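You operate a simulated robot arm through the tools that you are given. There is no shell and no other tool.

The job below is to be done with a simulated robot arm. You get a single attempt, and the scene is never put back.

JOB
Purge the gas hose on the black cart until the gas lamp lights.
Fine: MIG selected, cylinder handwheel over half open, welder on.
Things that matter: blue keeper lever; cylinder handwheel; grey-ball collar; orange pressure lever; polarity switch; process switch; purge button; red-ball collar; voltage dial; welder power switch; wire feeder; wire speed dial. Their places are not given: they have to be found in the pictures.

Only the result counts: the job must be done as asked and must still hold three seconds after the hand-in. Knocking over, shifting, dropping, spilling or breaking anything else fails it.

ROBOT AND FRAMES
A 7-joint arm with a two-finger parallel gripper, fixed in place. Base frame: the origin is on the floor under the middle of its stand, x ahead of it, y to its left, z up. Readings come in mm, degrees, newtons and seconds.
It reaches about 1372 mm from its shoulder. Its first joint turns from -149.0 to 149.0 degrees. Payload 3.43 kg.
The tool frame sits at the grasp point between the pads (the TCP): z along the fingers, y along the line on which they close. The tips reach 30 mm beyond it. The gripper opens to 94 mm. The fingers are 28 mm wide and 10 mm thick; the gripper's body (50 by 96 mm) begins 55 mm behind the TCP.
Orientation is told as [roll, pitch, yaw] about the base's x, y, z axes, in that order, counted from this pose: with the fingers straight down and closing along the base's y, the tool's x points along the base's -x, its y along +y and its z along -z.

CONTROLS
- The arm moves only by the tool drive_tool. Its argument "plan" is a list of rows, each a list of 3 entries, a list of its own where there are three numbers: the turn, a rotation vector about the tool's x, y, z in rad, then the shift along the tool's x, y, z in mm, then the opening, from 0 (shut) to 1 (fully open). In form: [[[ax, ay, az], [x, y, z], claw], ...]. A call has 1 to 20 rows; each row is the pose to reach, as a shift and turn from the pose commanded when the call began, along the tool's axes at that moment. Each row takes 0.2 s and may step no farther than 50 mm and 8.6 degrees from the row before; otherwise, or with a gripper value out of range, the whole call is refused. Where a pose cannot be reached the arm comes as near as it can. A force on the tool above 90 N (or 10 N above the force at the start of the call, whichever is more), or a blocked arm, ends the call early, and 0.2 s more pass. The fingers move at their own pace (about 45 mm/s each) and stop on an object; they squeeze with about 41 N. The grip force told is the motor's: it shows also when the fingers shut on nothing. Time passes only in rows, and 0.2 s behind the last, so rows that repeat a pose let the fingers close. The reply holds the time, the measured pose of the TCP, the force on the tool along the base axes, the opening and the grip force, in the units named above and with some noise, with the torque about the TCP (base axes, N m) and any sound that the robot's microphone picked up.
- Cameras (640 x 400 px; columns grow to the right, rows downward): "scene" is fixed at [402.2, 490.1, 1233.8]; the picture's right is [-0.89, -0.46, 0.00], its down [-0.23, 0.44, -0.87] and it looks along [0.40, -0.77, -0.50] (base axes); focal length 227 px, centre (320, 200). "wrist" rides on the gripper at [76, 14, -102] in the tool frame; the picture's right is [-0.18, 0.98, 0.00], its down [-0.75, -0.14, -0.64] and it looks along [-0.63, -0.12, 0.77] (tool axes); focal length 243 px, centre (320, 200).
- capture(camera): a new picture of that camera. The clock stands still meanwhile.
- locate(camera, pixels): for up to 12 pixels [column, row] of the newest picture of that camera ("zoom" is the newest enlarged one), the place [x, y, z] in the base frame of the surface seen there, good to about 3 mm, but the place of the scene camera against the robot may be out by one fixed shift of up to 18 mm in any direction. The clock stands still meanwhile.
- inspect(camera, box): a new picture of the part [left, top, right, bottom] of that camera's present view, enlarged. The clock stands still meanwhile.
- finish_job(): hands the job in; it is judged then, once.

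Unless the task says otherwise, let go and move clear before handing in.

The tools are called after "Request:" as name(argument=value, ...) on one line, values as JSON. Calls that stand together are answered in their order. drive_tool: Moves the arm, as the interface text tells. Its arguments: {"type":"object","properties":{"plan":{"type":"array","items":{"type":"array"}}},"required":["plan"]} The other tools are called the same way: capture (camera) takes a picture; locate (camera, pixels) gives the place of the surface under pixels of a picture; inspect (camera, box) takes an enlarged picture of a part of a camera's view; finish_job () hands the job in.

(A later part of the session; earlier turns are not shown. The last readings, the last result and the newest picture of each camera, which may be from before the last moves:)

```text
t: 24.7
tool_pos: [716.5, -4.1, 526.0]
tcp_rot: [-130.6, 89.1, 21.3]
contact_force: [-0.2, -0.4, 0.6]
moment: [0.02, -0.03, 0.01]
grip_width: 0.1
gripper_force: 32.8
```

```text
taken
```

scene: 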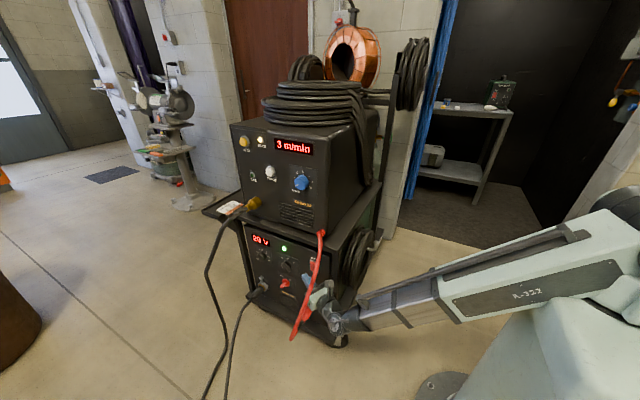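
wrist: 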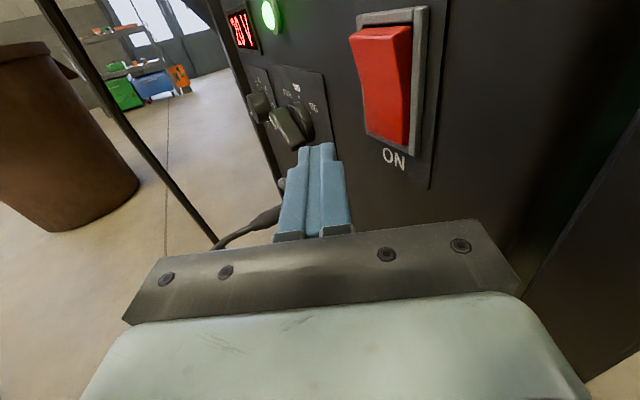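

The tool now points at about -28° and both displays are lit (20 V, 3 m/min). I'll slide in along the panel to just above and short of the knob's tail and check alignment.

Request:
drive_tool(plan=[[[0, 0, 0], [5, -8, 18], 0.0], [[0, 0, 0], [10, -15, 36], 0.0], [[0, 0, 0], [10, -22.3, 54.4], 0.0]])

Request:
capture(camera="wrist")

Request:
inspect(camera="wrist", box=[240, 60, 400, 160])

Request:
inspect(camera="scene", box=[250, 230, 370, 340])

```text
t: 25.5
tool_pos: [774.6, -10.0, 536.6]
tcp_rot: [-131.8, 89.1, 20.1]
contact_force: [-0.5, 1.0, 0.5]
moment: [-0.01, -0.01, -0.01]
grip_width: 0.1
gripper_force: 32.7
```

```text
taken
```

wrist: 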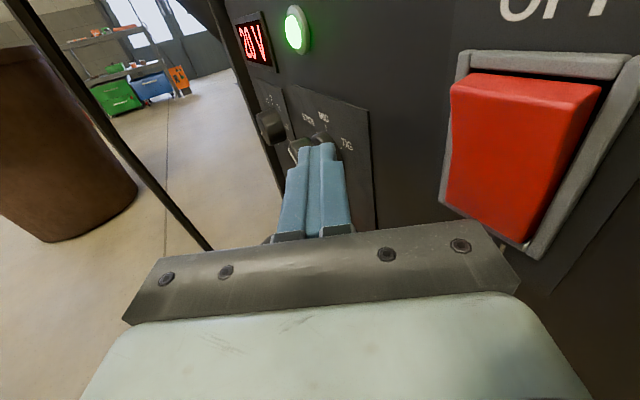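

```text
4.00 times, centred on (320, 110) of wrist
```

zoom: 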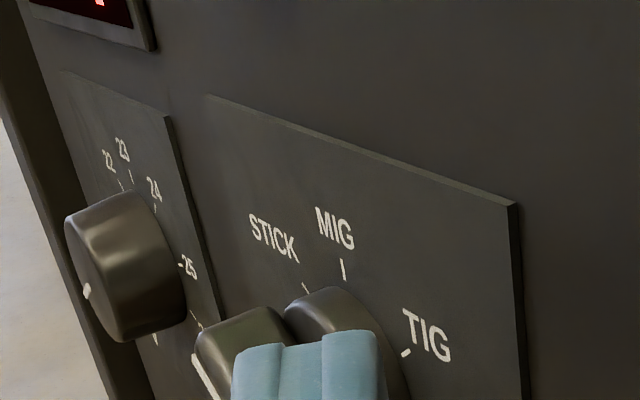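

```text
3.64 times, centred on (310, 285) of scene
```

zoom: 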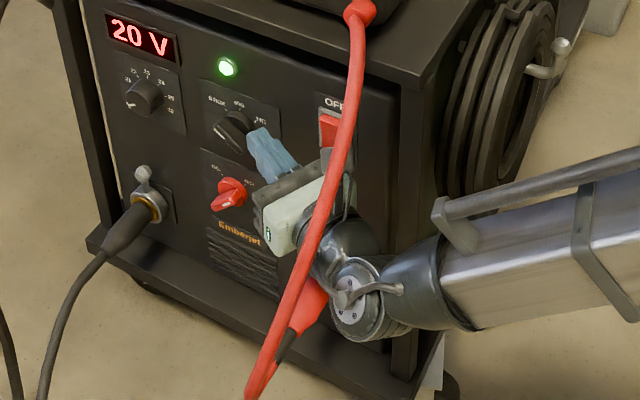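

The fingertip is at about (801,-24) just above and short of the knob's tail, all clear. I'll advance over the tail and push it down and slightly +x in small steps, then check the knob in the scene view.

Request:
drive_tool(plan=[[[0, 0, 0], [-1, -0.7, 8], 0.0], [[0, 0, 0], [-2, -1.3, 15.2], 0.0], [[0, 0, 0], [-8, -1.5, 15.6], 0.0], [[0, 0, 0], [-14, -1.8, 16.1], 0.0], [[0, 0, 0], [-20, -2.2, 16.9], 0.0], [[0, 0, 0], [-26, -3.2, 18.7], 0.0]])

Request:
inspect(camera="scene", box=[260, 245, 310, 276])

Request:
inspect(camera="wrist", box=[240, 60, 400, 160])

```text
t: 26.9
tool_pos: [793.0, -15.0, 510.7]
tcp_rot: [-130.6, 89.1, 21.4]
contact_force: [-0.3, -0.4, -0.3]
moment: [0.03, 0.01, 0.02]
grip_width: 0.1
gripper_force: 33.0
```

```text
12.80 times, centred on (285, 260) of scene
```

zoom: 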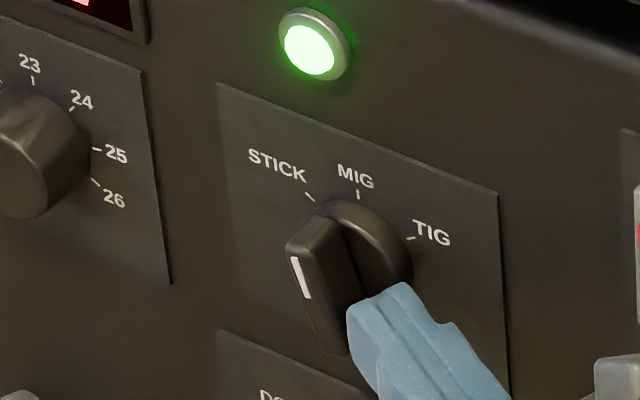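

```text
4.00 times, centred on (320, 110) of wrist
```

zoom: 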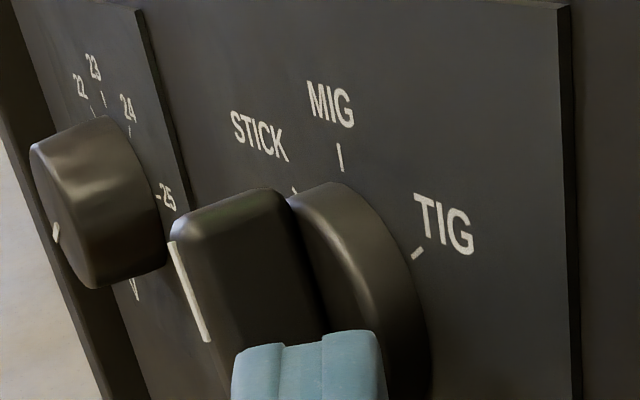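

The knob turned with the tail: its white mark is now about 13° short of MIG (mark at zoom (298,278), MIG tick at (358,195)). I'll push a further 3.5 mm in +x to bring it upright.

Request:
drive_tool(plan=[[[0, 0, 0], [-1, -0.8, 1.6], 0.0], [[0, 0, 0], [-2, -1.7, 3.2], 0.0], [[0, 0, 0], [-2, -1.7, 3.2], 0.0]])

Request:
inspect(camera="scene", box=[260, 245, 310, 276])

Request:
inspect(camera="wrist", box=[240, 60, 400, 160])

```text
t: 27.7
tool_pos: [796.6, -15.6, 507.3]
tcp_rot: [-130.5, 89.1, 21.5]
contact_force: [-0.5, -0.8, 0.3]
moment: [-0.01, 0.01, -0.03]
grip_width: 0.0
gripper_force: 33.2
```

```text
12.80 times, centred on (285, 260) of scene
```

zoom: 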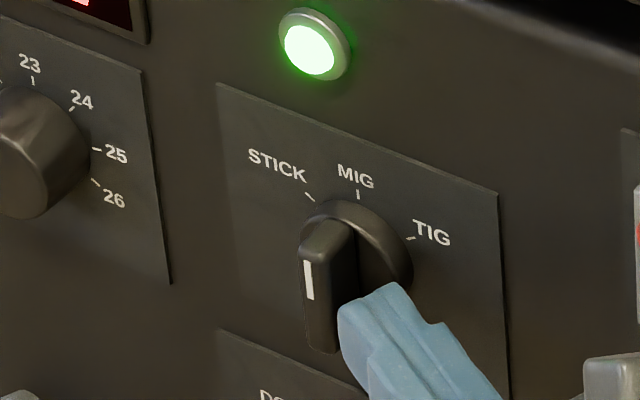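

```text
4.00 times, centred on (320, 110) of wrist
```

zoom: 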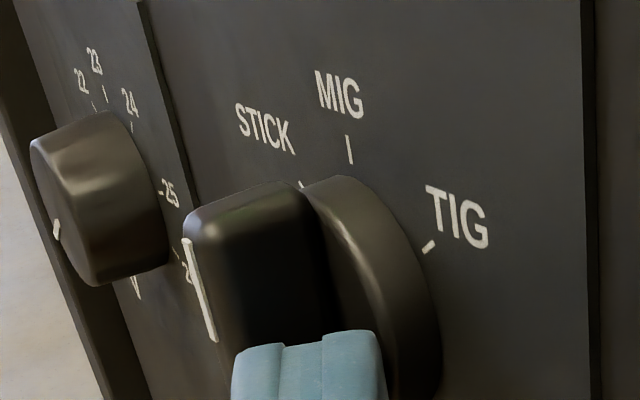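

The bar is nearly upright now. I'll zoom in tighter to measure the remaining angle.

Request:
inspect(camera="scene", box=[276, 254, 300, 269])

Request:
inspect(camera="wrist", box=[270, 90, 350, 140])

```text
16.00 times, centred on (288, 262) of scene
```

zoom: 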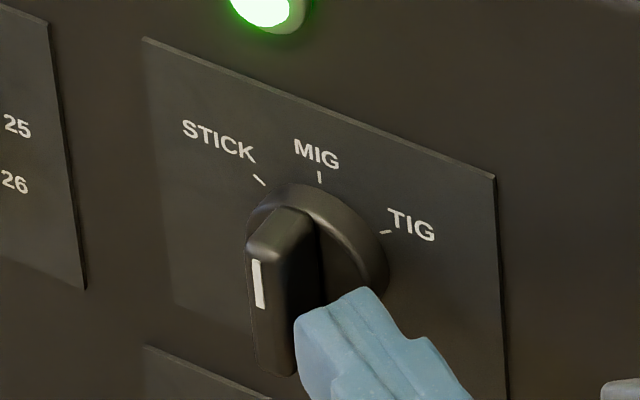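

```text
8.00 times, centred on (310, 115) of wrist
```

zoom: 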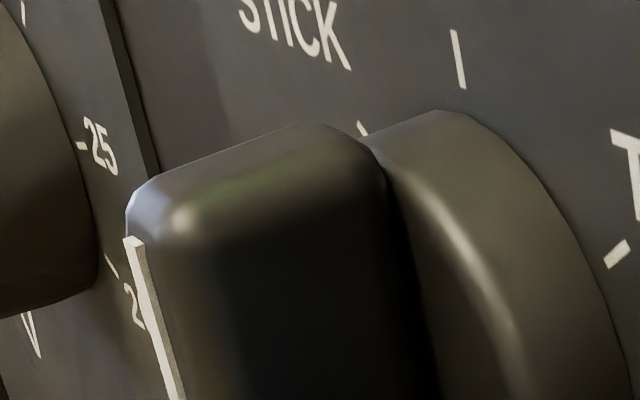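

The mark is now parallel to the plate edge and lined up with MIG in both views. I'll withdraw the finger along its own axis and verify the knob stays on MIG.

Request:
drive_tool(plan=[[[0, 0, 0], [1, 2, -14], 0.0], [[0, 0, 0], [6, 8, -32], 0.0], [[0, 0, 0], [12, 18, -54], 0.0], [[0, 0, 0], [18.7, 27.7, -76.6], 0.0]])

Request:
inspect(camera="scene", box=[276, 250, 300, 269])

Request:
inspect(camera="wrist", box=[220, 40, 380, 140])

```text
t: 28.7
tool_pos: [714.8, -5.0, 524.5]
tcp_rot: [-131.2, 89.1, 20.8]
contact_force: [-0.3, 0.6, -1.1]
moment: [-0.02, 0.04, -0.02]
grip_width: 0.1
gripper_force: 33.3
```

```text
16.00 times, centred on (288, 260) of scene
```

zoom: 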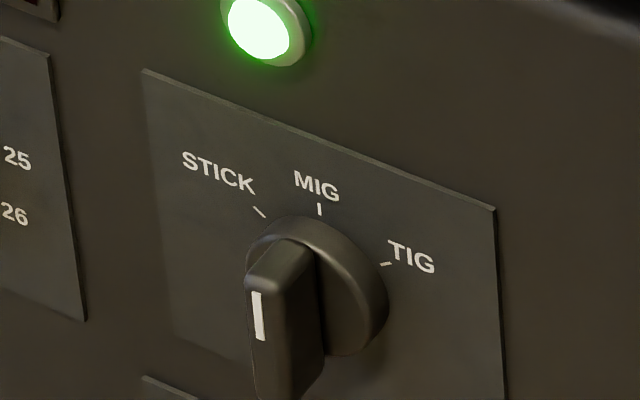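

```text
4.00 times, centred on (300, 90) of wrist
```

zoom: 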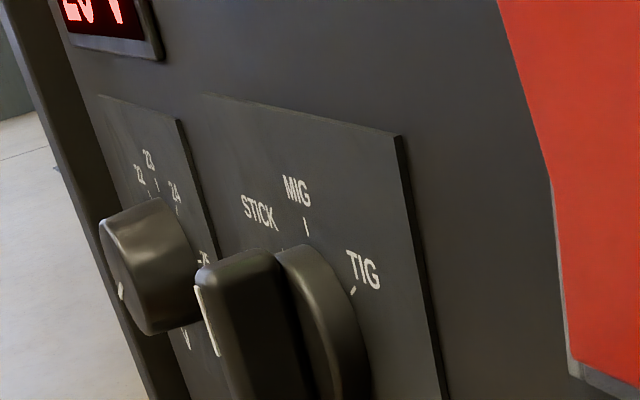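

The knob stays upright at MIG. I'll now retreat fully out of the cable loop along the way I came.

Request:
drive_tool(plan=[[[-0.08, 0, 0], [5.5, -1.4, -10], 0.0], [[-0.16, 0, 0], [11, -2.7, -20], 0.0], [[-0.235, 0, 0], [16.6, -4.1, -29.4], 0.0], [[-0.235, 0, 0], [19, -9.2, -60.4], 0.0], [[-0.235, 0, 0], [21.5, -14.3, -91.5], 0.0], [[-0.235, 0, 0], [24, -19.4, -122.5], 0.0], [[-0.235, 0, 0], [26.5, -24.5, -153.5], 0.0], [[-0.235, 0, 0], [29, -29.5, -184.6], 0.0]])

Request:
capture(camera="wrist")

Request:
capture(camera="scene")

```text
t: 30.5
tool_pos: [566.8, 107.6, 551.3]
tcp_rot: [-117.6, 89.0, 20.9]
contact_force: [-0.2, -0.3, 0.4]
moment: [-0.01, -0.01, 0.03]
grip_width: 0.1
gripper_force: 32.7
```

```text
taken
```

wrist: 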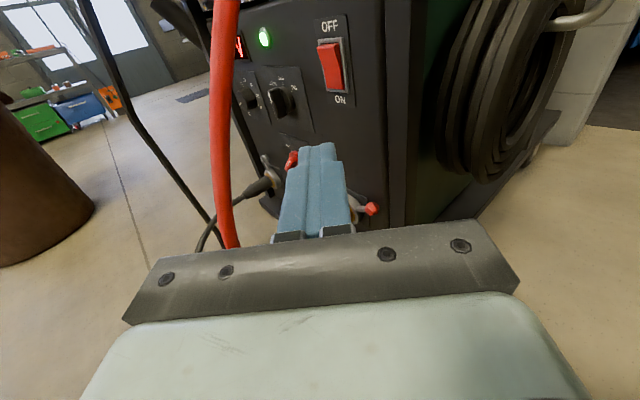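

```text
taken
```

scene: 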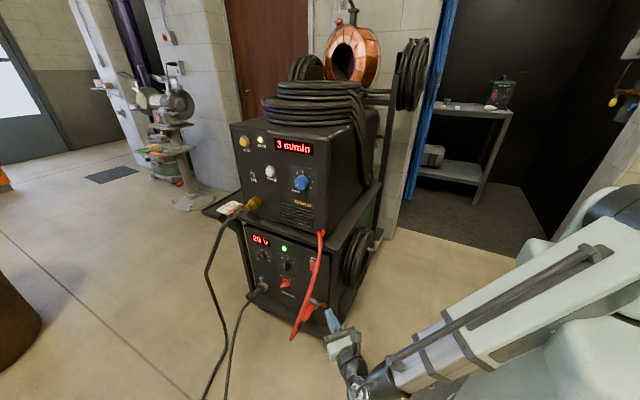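

All clear of the cable with the welder on and MIG selected. Now I'll find the cylinder handwheel in the scene picture behind the cart, near pixels (378-392, 128-145).

Request:
inspect(camera="scene", box=[355, 90, 435, 150])

Request:
locate(camera="scene", pixels=[[391, 139], [391, 135], [376, 137], [378, 124], [372, 150], [385, 137], [387, 120], [400, 100], [412, 75], [425, 100], [395, 60], [372, 200]])

```text
6.67 times, centred on (395, 120) of scene
```

zoom: 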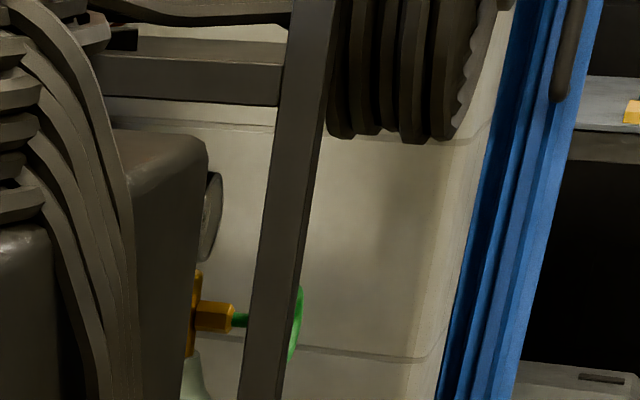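

```text
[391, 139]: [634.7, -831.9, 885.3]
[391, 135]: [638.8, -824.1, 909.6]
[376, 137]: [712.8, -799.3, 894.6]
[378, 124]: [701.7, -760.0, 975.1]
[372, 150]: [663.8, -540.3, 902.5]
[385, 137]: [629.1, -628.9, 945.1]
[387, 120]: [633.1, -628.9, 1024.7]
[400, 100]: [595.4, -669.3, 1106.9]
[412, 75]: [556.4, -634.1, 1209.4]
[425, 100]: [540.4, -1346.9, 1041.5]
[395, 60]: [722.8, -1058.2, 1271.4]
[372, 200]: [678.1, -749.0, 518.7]
```

The handwheel is green and edge-on near true (638,-815,880), with its axis along x and the brass valve behind it at (717,-789,882), so I should face it pointing +x. First I'll raise the tool clear of the cable and measure the feeder's left side for a safe swing past the cart.

Request:
drive_tool(plan=[[[0, 0, 0], [41.1, -13.9, -4.3], 0.0], [[0, 0, 0], [82.2, -27.8, -8.6], 0.0], [[0, 0, 0], [123.3, -41.7, -12.9], 0.0], [[0, 0, 0], [164.4, -55.6, -17.2], 0.0], [[0, 0, 0], [205.5, -69.5, -21.5], 0.0], [[0, 0, 0], [246.6, -83.4, -25.8], 0.0], [[0, 0, 0], [287.7, -97.3, -30.1], 0.0], [[0, 0, 0], [329, -111.2, -34.3], 0.0]])

Request:
capture(camera="wrist")

Request:
capture(camera="scene")

Request:
locate(camera="scene", pixels=[[328, 150], [345, 160], [355, 190], [365, 150], [375, 190], [350, 130], [360, 110], [368, 170], [380, 180], [375, 238], [353, 225], [360, 120]])

```text
t: 32.3
tool_pos: [611.2, 213.8, 884.7]
tcp_rot: [-117.4, 89.2, 21.3]
contact_force: [-0.1, -0.4, -0.2]
moment: [0.03, -0.01, 0.01]
grip_width: 0.0
gripper_force: 33.6
```

```text
taken
```

wrist: 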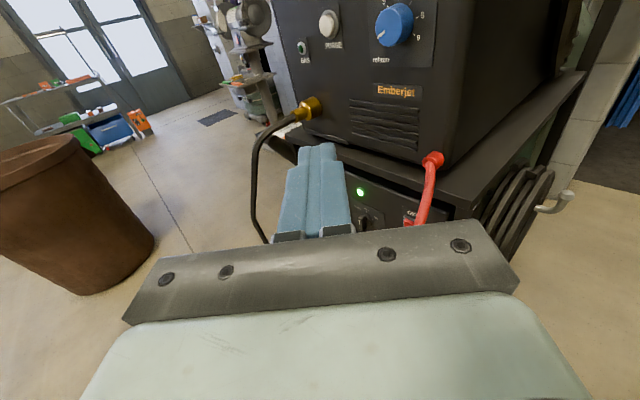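

```text
taken
```

scene: 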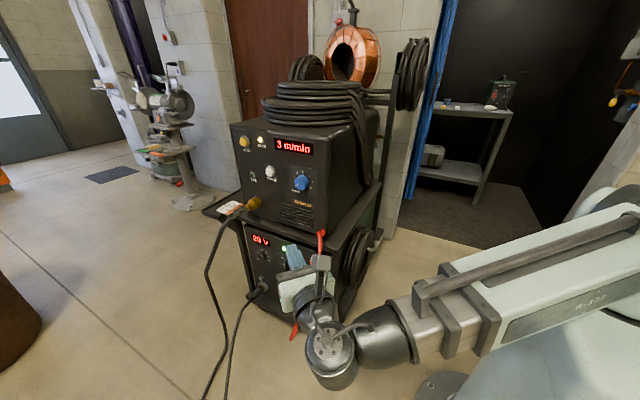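

```text
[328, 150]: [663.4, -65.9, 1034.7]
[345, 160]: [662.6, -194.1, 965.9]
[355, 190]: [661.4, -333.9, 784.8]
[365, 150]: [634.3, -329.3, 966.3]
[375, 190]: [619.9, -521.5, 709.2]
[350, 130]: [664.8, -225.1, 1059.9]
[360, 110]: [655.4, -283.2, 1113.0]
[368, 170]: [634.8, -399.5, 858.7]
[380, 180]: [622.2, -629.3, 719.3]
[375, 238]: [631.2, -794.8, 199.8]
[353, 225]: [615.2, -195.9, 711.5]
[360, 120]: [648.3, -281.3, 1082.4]
```

The feeder's left side is at x≈667, hose drape at x≈638, and the shelf edge at x≈620. I'll swing the boom past the front corner with the tool folded back toward -y so everything stays below x≈600.

Request:
drive_tool(plan=[[[-0.0895, 0, 0], [0, 23.4, 18.5], 0.0], [[-0.179, 0, 0], [0, 46.7, 37], 0.0], [[-0.2685, 0, 0], [0, 70, 55.5], 0.0], [[-0.358, 0, 0], [0, 93.4, 74], 0.0], [[-0.438, 0, 0], [0, 117.8, 87.1], 0.0], [[-0.518, 0, 0], [0, 142.2, 100.2], 0.0], [[-0.599, 0, 0], [0, 166.7, 113.2], 0.0], [[-0.679, 0, 0], [0, 191.1, 126.3], 0.0], [[-0.759, 0, 0], [0, 215.5, 139.4], 0.0], [[-0.8245, 0, 0], [0, 242.9, 153], 0.0], [[-0.89, 0, 0], [0, 270.2, 166.6], 0.0], [[-0.9555, 0, 0], [0, 297.6, 180.1], 0.0], [[-1.021, 0, 0], [0, 324.9, 193.7], 0.0]])

Request:
capture(camera="wrist")

Request:
capture(camera="scene")

```text
t: 35.1
tool_pos: [539.5, -158.9, 880.6]
tcp_rot: [-58.4, 89.1, 21.6]
contact_force: [-0.6, 0.1, 0.1]
moment: [0.02, 0.0, 0.03]
grip_width: 0.0
gripper_force: 33.5
```

```text
taken
```

wrist: 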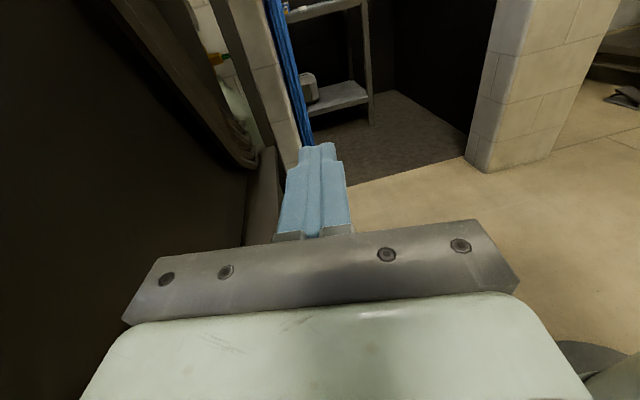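

```text
taken
```

scene: 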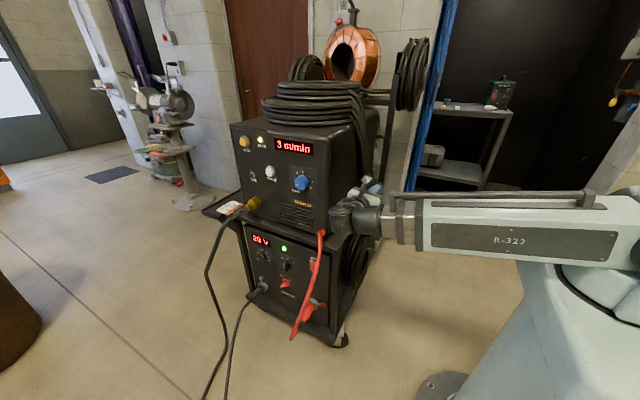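

The swing went cleanly; the wrist view already shows the green wheel and brass valve at about (220,57), the blue curtain at (293,80), and a shelf at (335,95). I'll measure those before continuing toward -y.

Request:
locate(camera="wrist", pixels=[[225, 57], [213, 58], [300, 100], [275, 100], [335, 95], [345, 15], [480, 160], [240, 90], [268, 160], [245, 150], [420, 180], [190, 100]])

Request:
inspect(camera="wrist", box=[170, 0, 330, 100])

```text
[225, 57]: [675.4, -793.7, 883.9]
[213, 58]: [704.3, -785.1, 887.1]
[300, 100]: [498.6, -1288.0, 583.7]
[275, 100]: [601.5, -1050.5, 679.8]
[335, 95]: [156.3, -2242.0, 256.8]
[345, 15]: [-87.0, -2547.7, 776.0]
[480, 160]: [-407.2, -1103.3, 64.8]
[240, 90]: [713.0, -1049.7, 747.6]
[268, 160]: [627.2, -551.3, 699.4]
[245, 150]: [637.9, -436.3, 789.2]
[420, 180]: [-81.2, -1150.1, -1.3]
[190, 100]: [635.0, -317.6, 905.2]
```

```text
4.00 times, centred on (250, 50) of wrist
```

zoom: 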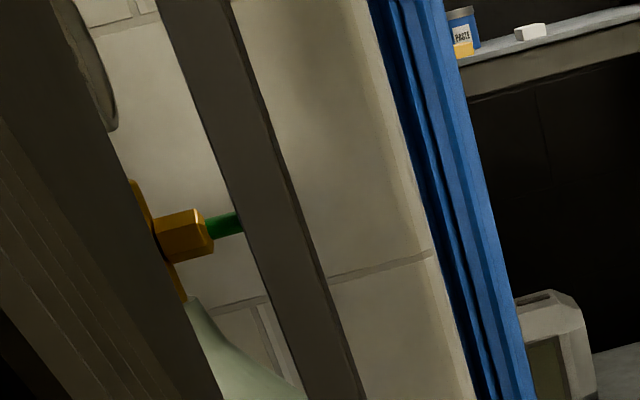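

The green stem is at (675,-794,884) and the wall is back at y≈-1050, so the space at x<600 is free. I'll continue the swing to about (318,-669) with the tool turning to point along -y.

Request:
drive_tool(plan=[[[-0.052, 0, 0], [0, 6.1, 35.9], 0.0], [[-0.104, 0, 0], [0, 12.2, 71.8], 0.0], [[-0.157, 0, 0], [0, 18.3, 107.6], 0.0], [[-0.209, 0, 0], [0, 24.4, 143.5], 0.0], [[-0.222, 0, 0], [0, 34.5, 179.3], 0.0], [[-0.235, 0, 0], [0, 44.5, 215.1], 0.0], [[-0.249, 0, 0], [0, 54.6, 250.9], 0.0], [[-0.262, 0, 0], [0, 64.6, 286.7], 0.0], [[-0.262, 0, 0], [0, 81.9, 319.7], 0.0], [[-0.262, 0, 0], [0, 99.2, 352.7], 0.0], [[-0.262, 0, 0], [0, 116.4, 385.7], 0.0], [[-0.262, 0, 0], [0, 133.7, 418.7], 0.0], [[-0.153, 0, 0], [0, 132.6, 449.3], 0.0], [[-0.044, 0, 0], [0, 131.5, 479.9], 0.0], [[0.065, 0, 0], [0, 130.4, 510.5], 0.0], [[0.1745, 0, 0], [0, 129.4, 541], 0.0]])

Request:
capture(camera="wrist")

Request:
capture(camera="scene")

```text
t: 38.5
tool_pos: [312.6, -669.2, 874.2]
tcp_rot: [-67.7, 89.1, 22.4]
contact_force: [0.2, 0.0, -0.2]
moment: [0.0, -0.01, 0.02]
grip_width: 0.0
gripper_force: 32.7
```

```text
taken
```

wrist: 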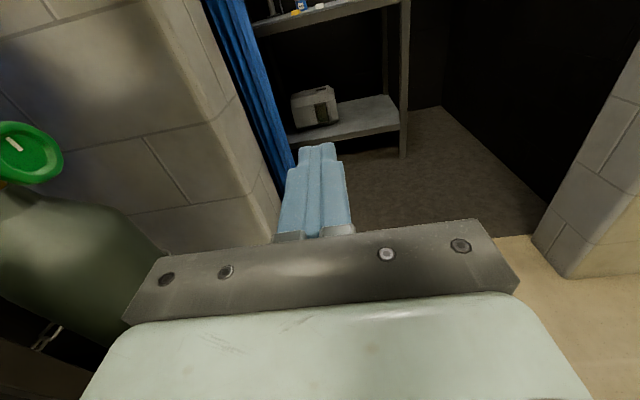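

```text
taken
```

scene: 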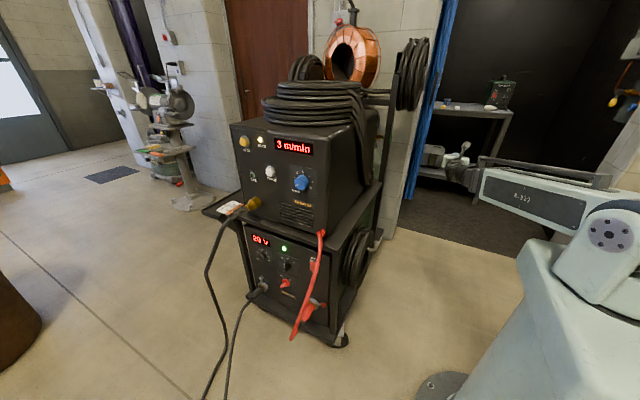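

The green handwheel with a white mark is visible at (25,150). I'll turn the tool to point +x and move to about (460,-790,884) to face it.

Request:
drive_tool(plan=[[[0.1396, 0, 0], [2, -21.3, 20.2], 0.0], [[0.279, 0, 0], [4, -42.6, 40.3], 0.0], [[0.419, 0, 0], [6, -63.8, 60.5], 0.0], [[0.558, 0, 0], [8, -85.1, 80.6], 0.0], [[0.698, 0, 0], [10, -106.4, 100.8], 0.0], [[0.838, 0, 0], [10, -113.2, 104.1], 0.0], [[0.977, 0, 0], [10, -120.1, 107.5], 0.0], [[1.117, 0, 0], [10, -126.9, 110.8], 0.0], [[1.257, 0, 0], [10, -133.7, 114.1], 0.0], [[1.396, 0, 0], [10, -140.6, 117.5], 0.0], [[1.536, 0, 0], [10, -147.4, 120.8], 0.0]])

Request:
capture(camera="wrist")

Request:
inspect(camera="wrist", box=[200, 0, 440, 150])

```text
t: 40.9
tool_pos: [464.3, -791.6, 886.2]
tcp_rot: [-164.5, 88.9, 13.6]
contact_force: [0.2, -0.4, -0.1]
moment: [0.0, 0.02, -0.04]
grip_width: 0.0
gripper_force: 32.3
out of reach, approached as far as the arm can: row 3, 4, 5, 6, 7, 8
```

```text
taken
```

wrist: 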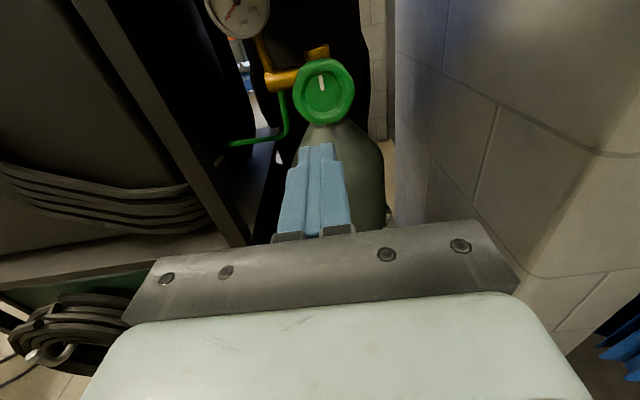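

```text
2.67 times, centred on (320, 75) of wrist
```

zoom: 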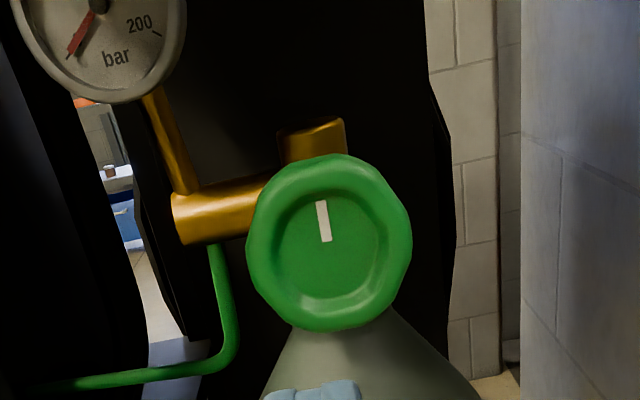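

The gauge needle at zoom (85,30) seems to rest at its low end and the handwheel faces me at (325,92) with its mark at the top, so the cylinder looks closed. I'll measure the wheel.

Request:
locate(camera="wrist", pixels=[[325, 92], [325, 62], [325, 121], [297, 92], [352, 92], [322, 83], [345, 70], [305, 112], [288, 77], [240, 15], [340, 150], [262, 40]])

Request:
inspect(camera="wrist", box=[180, 0, 340, 100])

```text
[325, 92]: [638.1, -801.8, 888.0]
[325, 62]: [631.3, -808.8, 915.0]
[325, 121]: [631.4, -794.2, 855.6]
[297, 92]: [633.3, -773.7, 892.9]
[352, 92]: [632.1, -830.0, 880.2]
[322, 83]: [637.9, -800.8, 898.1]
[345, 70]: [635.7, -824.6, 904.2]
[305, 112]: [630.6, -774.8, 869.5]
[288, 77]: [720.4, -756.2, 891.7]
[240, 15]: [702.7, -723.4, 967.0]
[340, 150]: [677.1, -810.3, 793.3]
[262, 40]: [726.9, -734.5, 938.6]
```

```text
4.00 times, centred on (260, 50) of wrist
```

zoom: 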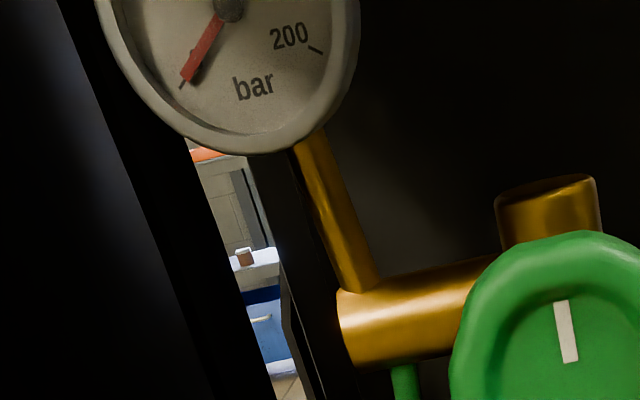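

The wheel is centred near (636,-802,886) with radius about 30 mm, its mark upright, and the gauge needle sits at the zero tick: the cylinder is closed. I'll open the gripper, pre-roll the tool +90° (clockwise) and come closer, so I can turn the wheel counter-clockwise by a large angle.

Request:
drive_tool(plan=[[[0, 0, 0.131], [0, 0.5, 8], 0.95], [[0, 0, 0.262], [0, 1, 16], 0.95], [[0, 0, 0.393], [0, 1.6, 24], 0.95], [[0, 0, 0.524], [-1, 2.1, 32], 0.95], [[0, 0, 0.655], [-1, 2.7, 40], 0.95], [[0, 0, 0.786], [-1, 3.2, 48], 0.95], [[0, 0, 0.917], [-1, 3.7, 56], 0.95], [[0, 0, 1.048], [-2, 4.3, 64], 0.95], [[0, 0, 1.179], [-2, 4.8, 72], 0.95], [[0, 0, 1.31], [-2, 5.4, 80], 0.95], [[0, 0, 1.441], [-2, 5.9, 88], 0.95], [[0, 0, 1.5708], [-2.4, 6.4, 95], 0.95]])

Request:
capture(camera="wrist")

Request:
capture(camera="scene")

```text
t: 43.5
tool_pos: [559.9, -801.7, 885.0]
tcp_rot: [-90.9, -0.6, 88.0]
contact_force: [-0.2, 0.1, -0.6]
moment: [0.01, -0.02, 0.0]
grip_width: 89.4
gripper_force: 0.0
```

```text
taken
```

wrist: 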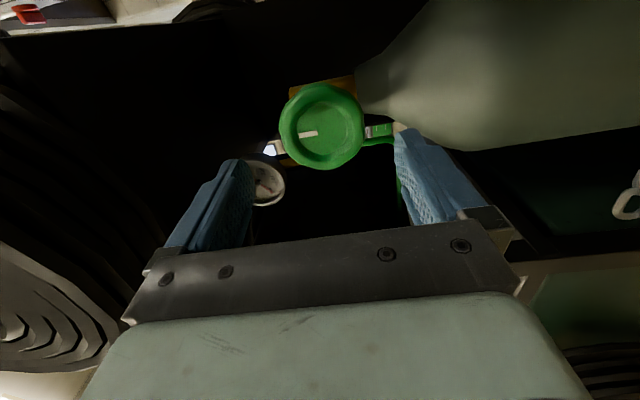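

```text
taken
```

scene: 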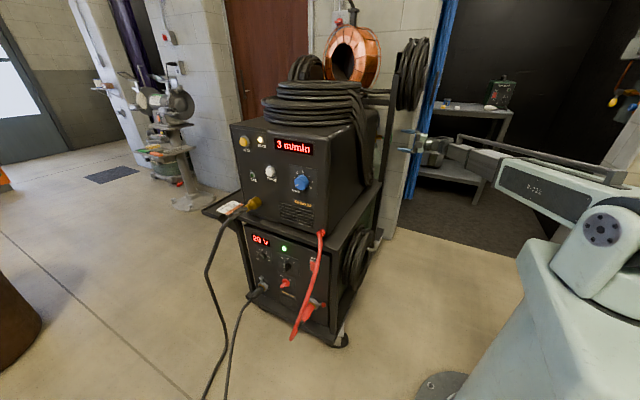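

The pre-roll worked and the wheel is centred between the open fingers at (322,127). I'll re-measure its centre and rim depth from here.

Request:
locate(camera="wrist", pixels=[[322, 128], [322, 90], [322, 165], [284, 128], [359, 128], [308, 134], [372, 130], [270, 150], [335, 95], [400, 140], [268, 185], [300, 92]])

Request:
inspect(camera="wrist", box=[220, 50, 460, 220])

```text
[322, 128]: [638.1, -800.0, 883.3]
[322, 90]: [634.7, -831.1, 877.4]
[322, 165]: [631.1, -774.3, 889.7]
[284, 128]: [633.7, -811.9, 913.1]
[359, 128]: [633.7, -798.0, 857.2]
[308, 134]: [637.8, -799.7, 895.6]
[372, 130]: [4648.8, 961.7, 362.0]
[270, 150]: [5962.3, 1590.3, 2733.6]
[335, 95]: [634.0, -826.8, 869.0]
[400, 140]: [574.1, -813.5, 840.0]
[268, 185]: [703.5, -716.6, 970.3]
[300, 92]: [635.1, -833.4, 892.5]
```

```text
2.35 times, centred on (340, 135) of wrist
```

zoom: 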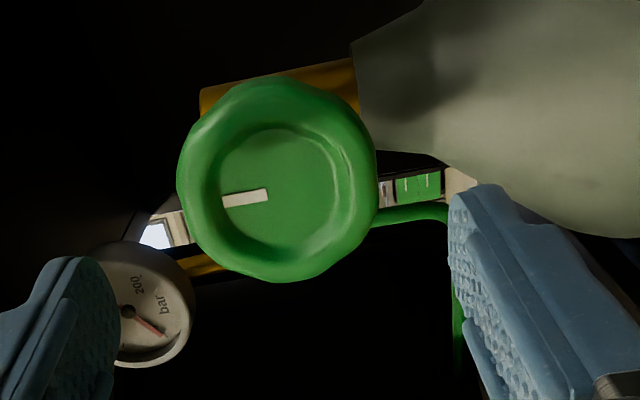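

The wheel's centre is about (636,-802.5,885) and my approach line is within 2 mm. I'll advance 75 mm so the pads straddle the rim, then close on it.

Request:
drive_tool(plan=[[[0, 0, 0], [-0.6, 0.3, 25], 0.95], [[0, 0, 0], [-1.2, 0.7, 50], 0.95], [[0, 0, 0], [-1.8, 1, 76], 0.95], [[0, 0, 0], [-1.8, 1, 76], 0.3], [[0, 0, 0], [-1.8, 1, 76], 0.3], [[0, 0, 0], [-1.8, 1, 76], 0.3]])

Request:
inspect(camera="wrist", box=[160, 40, 480, 240])

```text
t: 44.9
tool_pos: [637.2, -801.4, 884.4]
tcp_rot: [-90.8, -0.4, 88.0]
contact_force: [4.1, 0.0, -4.8]
moment: [-0.09, 0.16, -0.37]
grip_width: 68.6
gripper_force: 44.6
```

```text
2.00 times, centred on (320, 140) of wrist
```

zoom: 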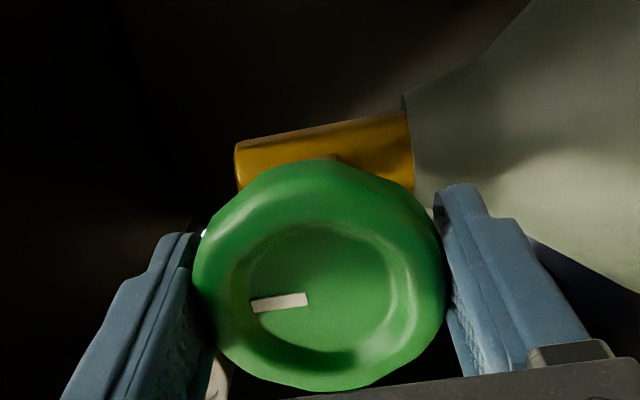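

The wheel is gripped (68.6 mm, 45 N). I'll turn counter-clockwise (negative about the tool axis) by 90° and check the mark and gauge.

Request:
drive_tool(plan=[[[0, 0, -0.131], [0, 0, 0], 0.2], [[0, 0, -0.262], [0, 0, 0], 0.2], [[0, 0, -0.393], [0, 0, 0], 0.2], [[0, 0, -0.524], [0, 0, 0], 0.2], [[0, 0, -0.655], [0, 0, 0], 0.2], [[0, 0, -0.786], [0, 0, 0], 0.2], [[0, 0, -0.917], [0, 0, 0], 0.2], [[0, 0, -1.048], [0, 0, 0], 0.2], [[0, 0, -1.179], [0, 0, 0], 0.2], [[0, 0, -1.31], [0, 0, 0], 0.2], [[0, 0, -1.441], [0, 0, 0], 0.2], [[0, 0, -1.5708], [0, 0, 0], 0.2]])

Request:
capture(camera="wrist")

```text
t: 47.5
tool_pos: [635.8, -798.6, 885.9]
tcp_rot: [-168.1, 89.2, 10.0]
contact_force: [5.7, 15.4, 5.2]
moment: [-0.01, -1.17, 1.01]
grip_width: 68.4
gripper_force: 45.0
```

```text
taken
```

wrist: 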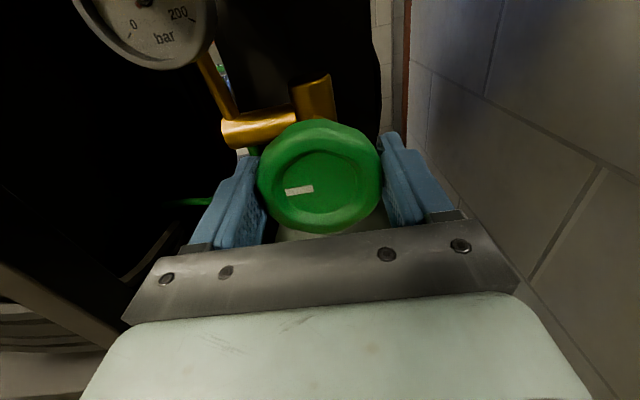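

The wheel turned with the gripper: its mark now points left (300,190) and the gauge needle has left the zero tick. I'll continue another 90° counter-clockwise.

Request:
drive_tool(plan=[[[0, 0, -0.131], [0, 0, 0], 0.2], [[0, 0, -0.262], [0, 0, 0], 0.2], [[0, 0, -0.393], [0, 0, 0], 0.2], [[0, 0, -0.524], [0, 0, 0], 0.2], [[0, 0, -0.655], [0, 0, 0], 0.2], [[0, 0, -0.786], [0, 0, 0], 0.2], [[0, 0, -0.917], [0, 0, 0], 0.2], [[0, 0, -1.048], [0, 0, 0], 0.2], [[0, 0, -1.179], [0, 0, 0], 0.2], [[0, 0, -1.31], [0, 0, 0], 0.2], [[0, 0, -1.441], [0, 0, 0], 0.2], [[0, 0, -1.5708], [0, 0, 0], 0.2]])

Request:
capture(camera="wrist")

```text
t: 50.1
tool_pos: [637.3, -800.8, 885.1]
tcp_rot: [89.5, 15.5, -91.7]
contact_force: [-0.7, 38.7, -57.7]
moment: [0.01, -0.51, -0.01]
grip_width: 68.1
gripper_force: 44.6
out of reach, approached as far as the arm can: row 10, 11, 12
```

```text
taken
```

wrist: 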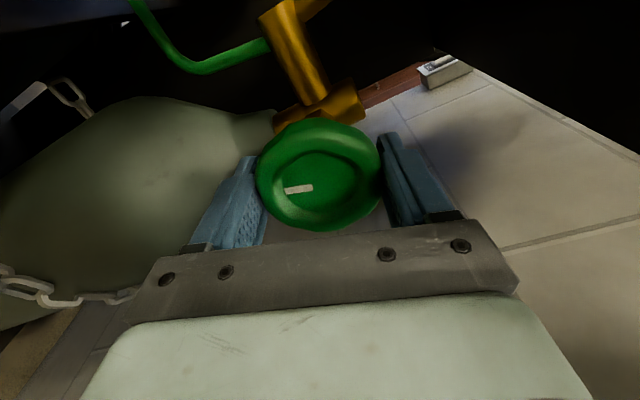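

The arm reached its roll limit after about 165° total (mark now near 6-7 o'clock). I'll release the wheel, back off 50 mm, and check the wheel and gauge before regripping.

Request:
drive_tool(plan=[[[0, 0, 0], [0, 0, 0], 0.95], [[0, 0, 0], [0, 0, 0], 0.95], [[0, 0, 0], [0, 0, 0], 0.95], [[0, 0, 0], [0, 0, -25], 0.95], [[0, 0, 0], [0, 0, -55], 0.95], [[0, 0, 0.131], [0, 0, -85], 0.95], [[0, 0, 0.262], [0, 0, -85], 0.95], [[0, 0, 0.393], [0, 0, -85], 0.95], [[0, 0, 0.524], [0, 0, -85], 0.95], [[0, 0, 0.655], [0, 0, -85], 0.95], [[0, 0, 0.786], [0, 0, -85], 0.95], [[0, 0, 0.917], [0, 0, -85], 0.95], [[0, 0, 1.048], [0, 0, -85], 0.95], [[0, 0, 1.179], [0, 0, -85], 0.95], [[0, 0, 1.31], [0, 0, -85], 0.95]])

Request:
capture(camera="wrist")

Request:
inspect(camera="wrist", box=[200, 0, 440, 150])

```text
t: 53.3
tool_pos: [550.5, -799.9, 890.0]
tcp_rot: [-114.2, 88.8, 63.9]
contact_force: [-0.6, -0.8, -0.5]
moment: [0.02, 0.02, -0.02]
grip_width: 89.3
gripper_force: 0.1
```

```text
taken
```

wrist: 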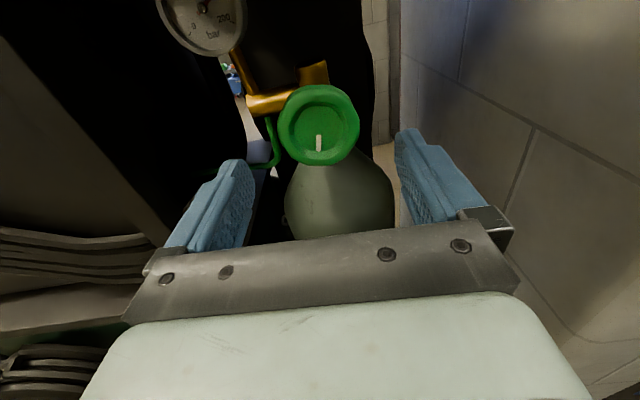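

```text
2.67 times, centred on (320, 75) of wrist
```

zoom: 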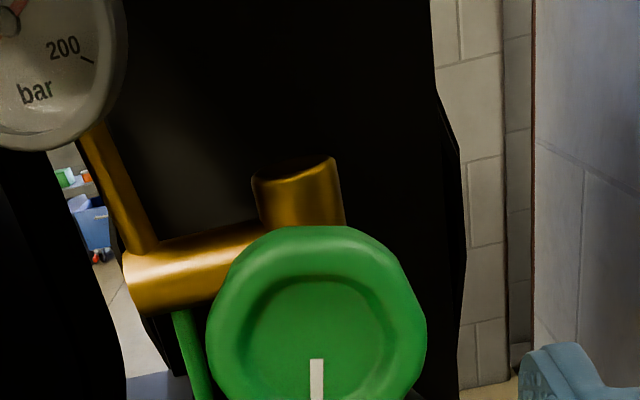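

The mark now points down (about 175-180° turned). I'll check the gauge needle at (205,15).

Request:
inspect(camera="wrist", box=[150, 0, 262, 70])

```text
5.71 times, centred on (206, 35) of wrist
```

zoom: 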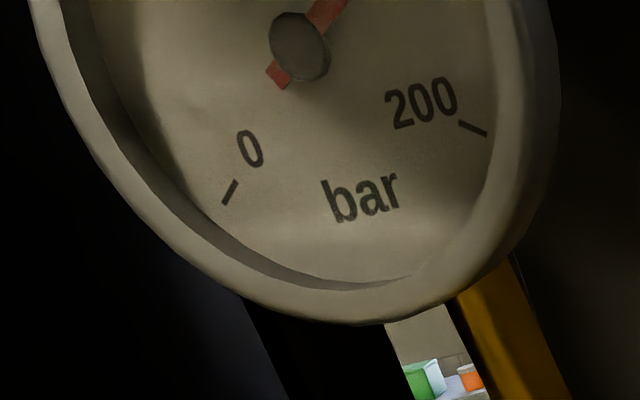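

The needle has swung to roughly 1 o'clock, so gas is open, but half a turn may be only about half of the travel. I'll pre-roll +90° again, regrip the wheel and turn further.

Request:
drive_tool(plan=[[[0, 0, 0.131], [0, 0, 0], 0.95], [[0, 0, 0.262], [-1, 0, 0], 0.95], [[0, 0, 0.393], [-1, 0, 0], 0.95], [[0, 0, 0.524], [-2, 0, 0], 0.95], [[0, 0, 0.655], [-2, 0, 0], 0.95], [[0, 0, 0.786], [-3, 0, 0], 0.95], [[0, 0, 0.917], [-3, 0, 0], 0.95], [[0, 0, 1.048], [-4, 0, 0], 0.95], [[0, 0, 1.179], [-4, 0, 0], 0.95], [[0, 0, 1.31], [-5, 0, 0], 0.95], [[0, 0, 1.441], [-5, 0, 0], 0.95], [[0, 0, 1.5708], [-5, 0, 0], 0.95], [[0, 0, 1.5708], [-5.3, 0, 29], 0.95], [[0, 0, 1.5708], [-5.8, -0.1, 58], 0.95], [[0, 0, 1.5708], [-6.4, -0.2, 86], 0.95], [[0, 0, 1.5708], [-6.4, -0.2, 86], 0.2], [[0, 0, 1.5708], [-6.4, -0.2, 86], 0.2], [[0, 0, 1.5708], [-6.4, -0.2, 86], 0.2]])

Request:
capture(camera="wrist")

```text
t: 57.1
tool_pos: [635.6, -799.8, 885.8]
tcp_rot: [-90.5, -0.9, 88.1]
contact_force: [4.3, -0.7, 3.1]
moment: [0.05, 0.05, -0.2]
grip_width: 68.8
gripper_force: 44.7
```

```text
taken
```

wrist: 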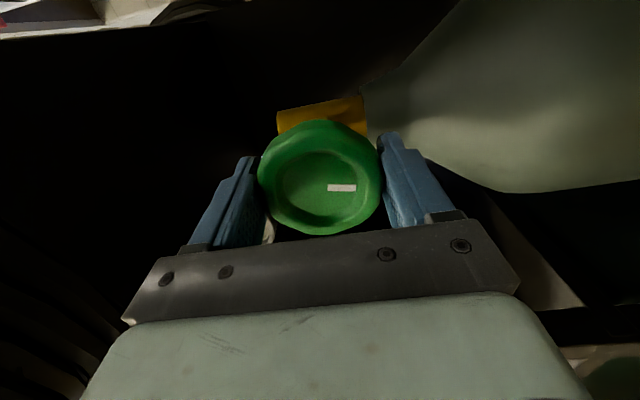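

The wheel is gripped again (68.8 mm) with the mark pointing down in space. I'll turn it another 90° counter-clockwise, watching for a stop.

Request:
drive_tool(plan=[[[0, 0, -0.131], [0, 0, 0], 0.2], [[0, 0, -0.262], [0, 0, 0], 0.2], [[0, 0, -0.393], [0, 0, 0], 0.2], [[0, 0, -0.524], [0, 0, 0], 0.2], [[0, 0, -0.655], [0, 0, 0], 0.2], [[0, 0, -0.786], [0, 0, 0], 0.2], [[0, 0, -0.917], [0, 0, 0], 0.2], [[0, 0, -1.048], [0, 0, 0], 0.2], [[0, 0, -1.179], [0, 0, 0], 0.2], [[0, 0, -1.31], [0, 0, 0], 0.2], [[0, 0, -1.441], [0, 0, 0], 0.2], [[0, 0, -1.5708], [0, 0, 0], 0.2]])

Request:
capture(camera="wrist")

Request:
inspect(camera="wrist", box=[60, 0, 380, 200])

```text
t: 59.7
tool_pos: [635.6, -800.2, 886.9]
tcp_rot: [-123.2, 89.2, 55.1]
contact_force: [2.7, 19.8, 2.4]
moment: [1.01, -0.6, 0.8]
grip_width: 68.3
gripper_force: 45.6
```

```text
taken
```

wrist: 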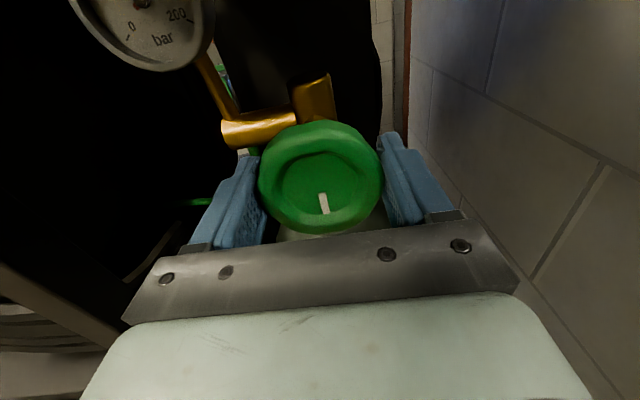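

```text
2.00 times, centred on (220, 100) of wrist
```

zoom: 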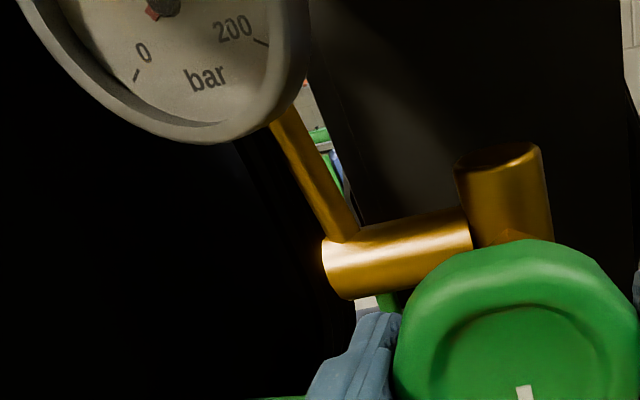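

The gripper rolled 90° but the mark stayed at 6 o'clock with about 1 N·m torque, so the wheel is at its fully open stop. I'll release, back straight off 170 mm and verify wheel and gauge.

Request:
drive_tool(plan=[[[0, 0, 0], [0, 0, 0], 0.95], [[0, 0, 0], [0, 0, 0], 0.95], [[0, 0, 0], [0, 0, 0], 0.95], [[0, 0, 0], [0, 0, -34], 0.95], [[0, 0, 0], [0, 0, -68], 0.95], [[0, 0, 0], [0, 0, -102], 0.5], [[0, 0, 0], [0, 0, -136], 0.0], [[0, 0, 0], [0, 0, -170], 0.0]])

Request:
capture(camera="wrist")

Request:
inspect(camera="wrist", box=[200, 0, 392, 120])

```text
t: 61.5
tool_pos: [465.6, -794.9, 884.4]
tcp_rot: [-118.0, 89.0, 60.1]
contact_force: [0.2, 0.0, -0.3]
moment: [-0.01, -0.01, -0.01]
grip_width: 19.7
gripper_force: 0.1
```

```text
taken
```

wrist: 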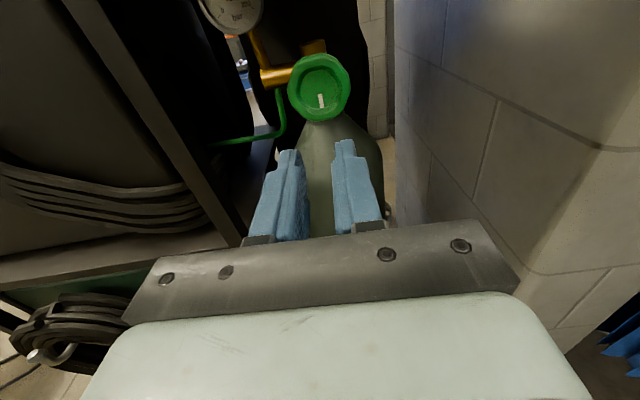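

```text
3.33 times, centred on (296, 60) of wrist
```

zoom: 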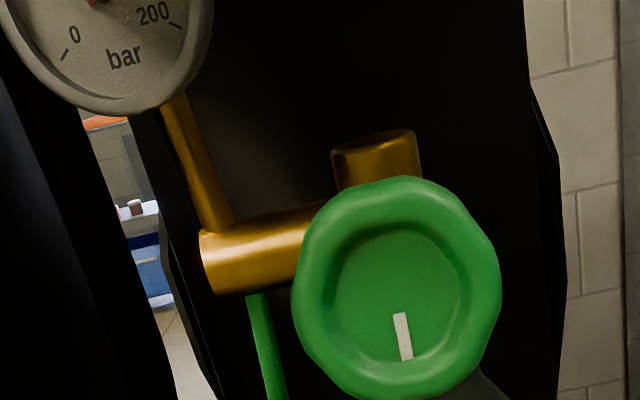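

The handwheel mark is at 6 o'clock, fully open, and the gauge needle is well up. Now I'll retrace the path back: fold the tool to point -y, then swing past the cart to the front.

Request:
drive_tool(plan=[[[-0.1397, 0, 0], [0, -3.9, -7.9], 0.0], [[-0.2794, 0, 0], [0, -7.8, -15.8], 0.0], [[-0.4191, 0, 0], [0, -11.7, -23.7], 0.0], [[-0.5588, 0, 0], [0, -15.6, -31.6], 0.0], [[-0.6985, 0, 0], [0, -19.5, -39.5], 0.0], [[-0.838, 0, 0], [0, -23.3, -47.4], 0.0], [[-0.9776, 0, 0], [0, -42.8, -69.3], 0.0], [[-1.117, 0, 0], [0, -62.3, -91.2], 0.0], [[-1.257, 0, 0], [0, -81.8, -113.1], 0.0], [[-1.396, 0, 0], [0, -101.3, -135], 0.0], [[-1.536, 0, 0], [0, -120.7, -157], 0.0]])

```text
t: 63.9
tool_pos: [305.7, -728.2, 888.7]
tcp_rot: [-47.1, 88.1, 63.0]
contact_force: [0.9, 0.4, -0.5]
moment: [0.03, 0.03, 0.04]
grip_width: 0.2
gripper_force: 33.0
out of reach, approached as far as the arm can: row 8, 9, 10, 11
```

The arm stopped short at (306,-728) with the tool at about -70°, so the wrist has reached a limit in this branch. I'll look at how it is posed.

Request:
capture(camera="scene")

Request:
inspect(camera="scene", box=[400, 100, 640, 250])

Request:
capture(camera="wrist")

```text
taken
```

scene: 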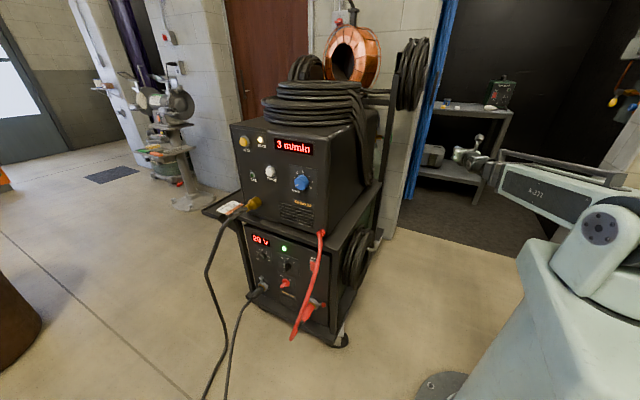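

```text
2.67 times, centred on (520, 175) of scene
```

zoom: 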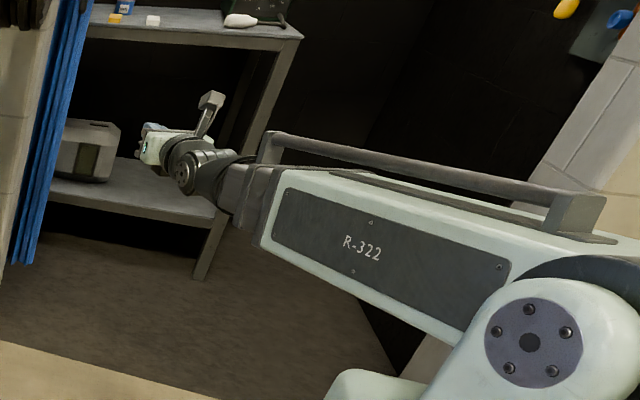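

```text
taken
```

wrist: 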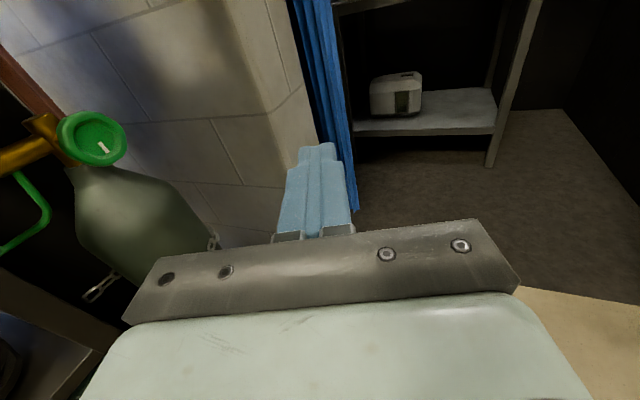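

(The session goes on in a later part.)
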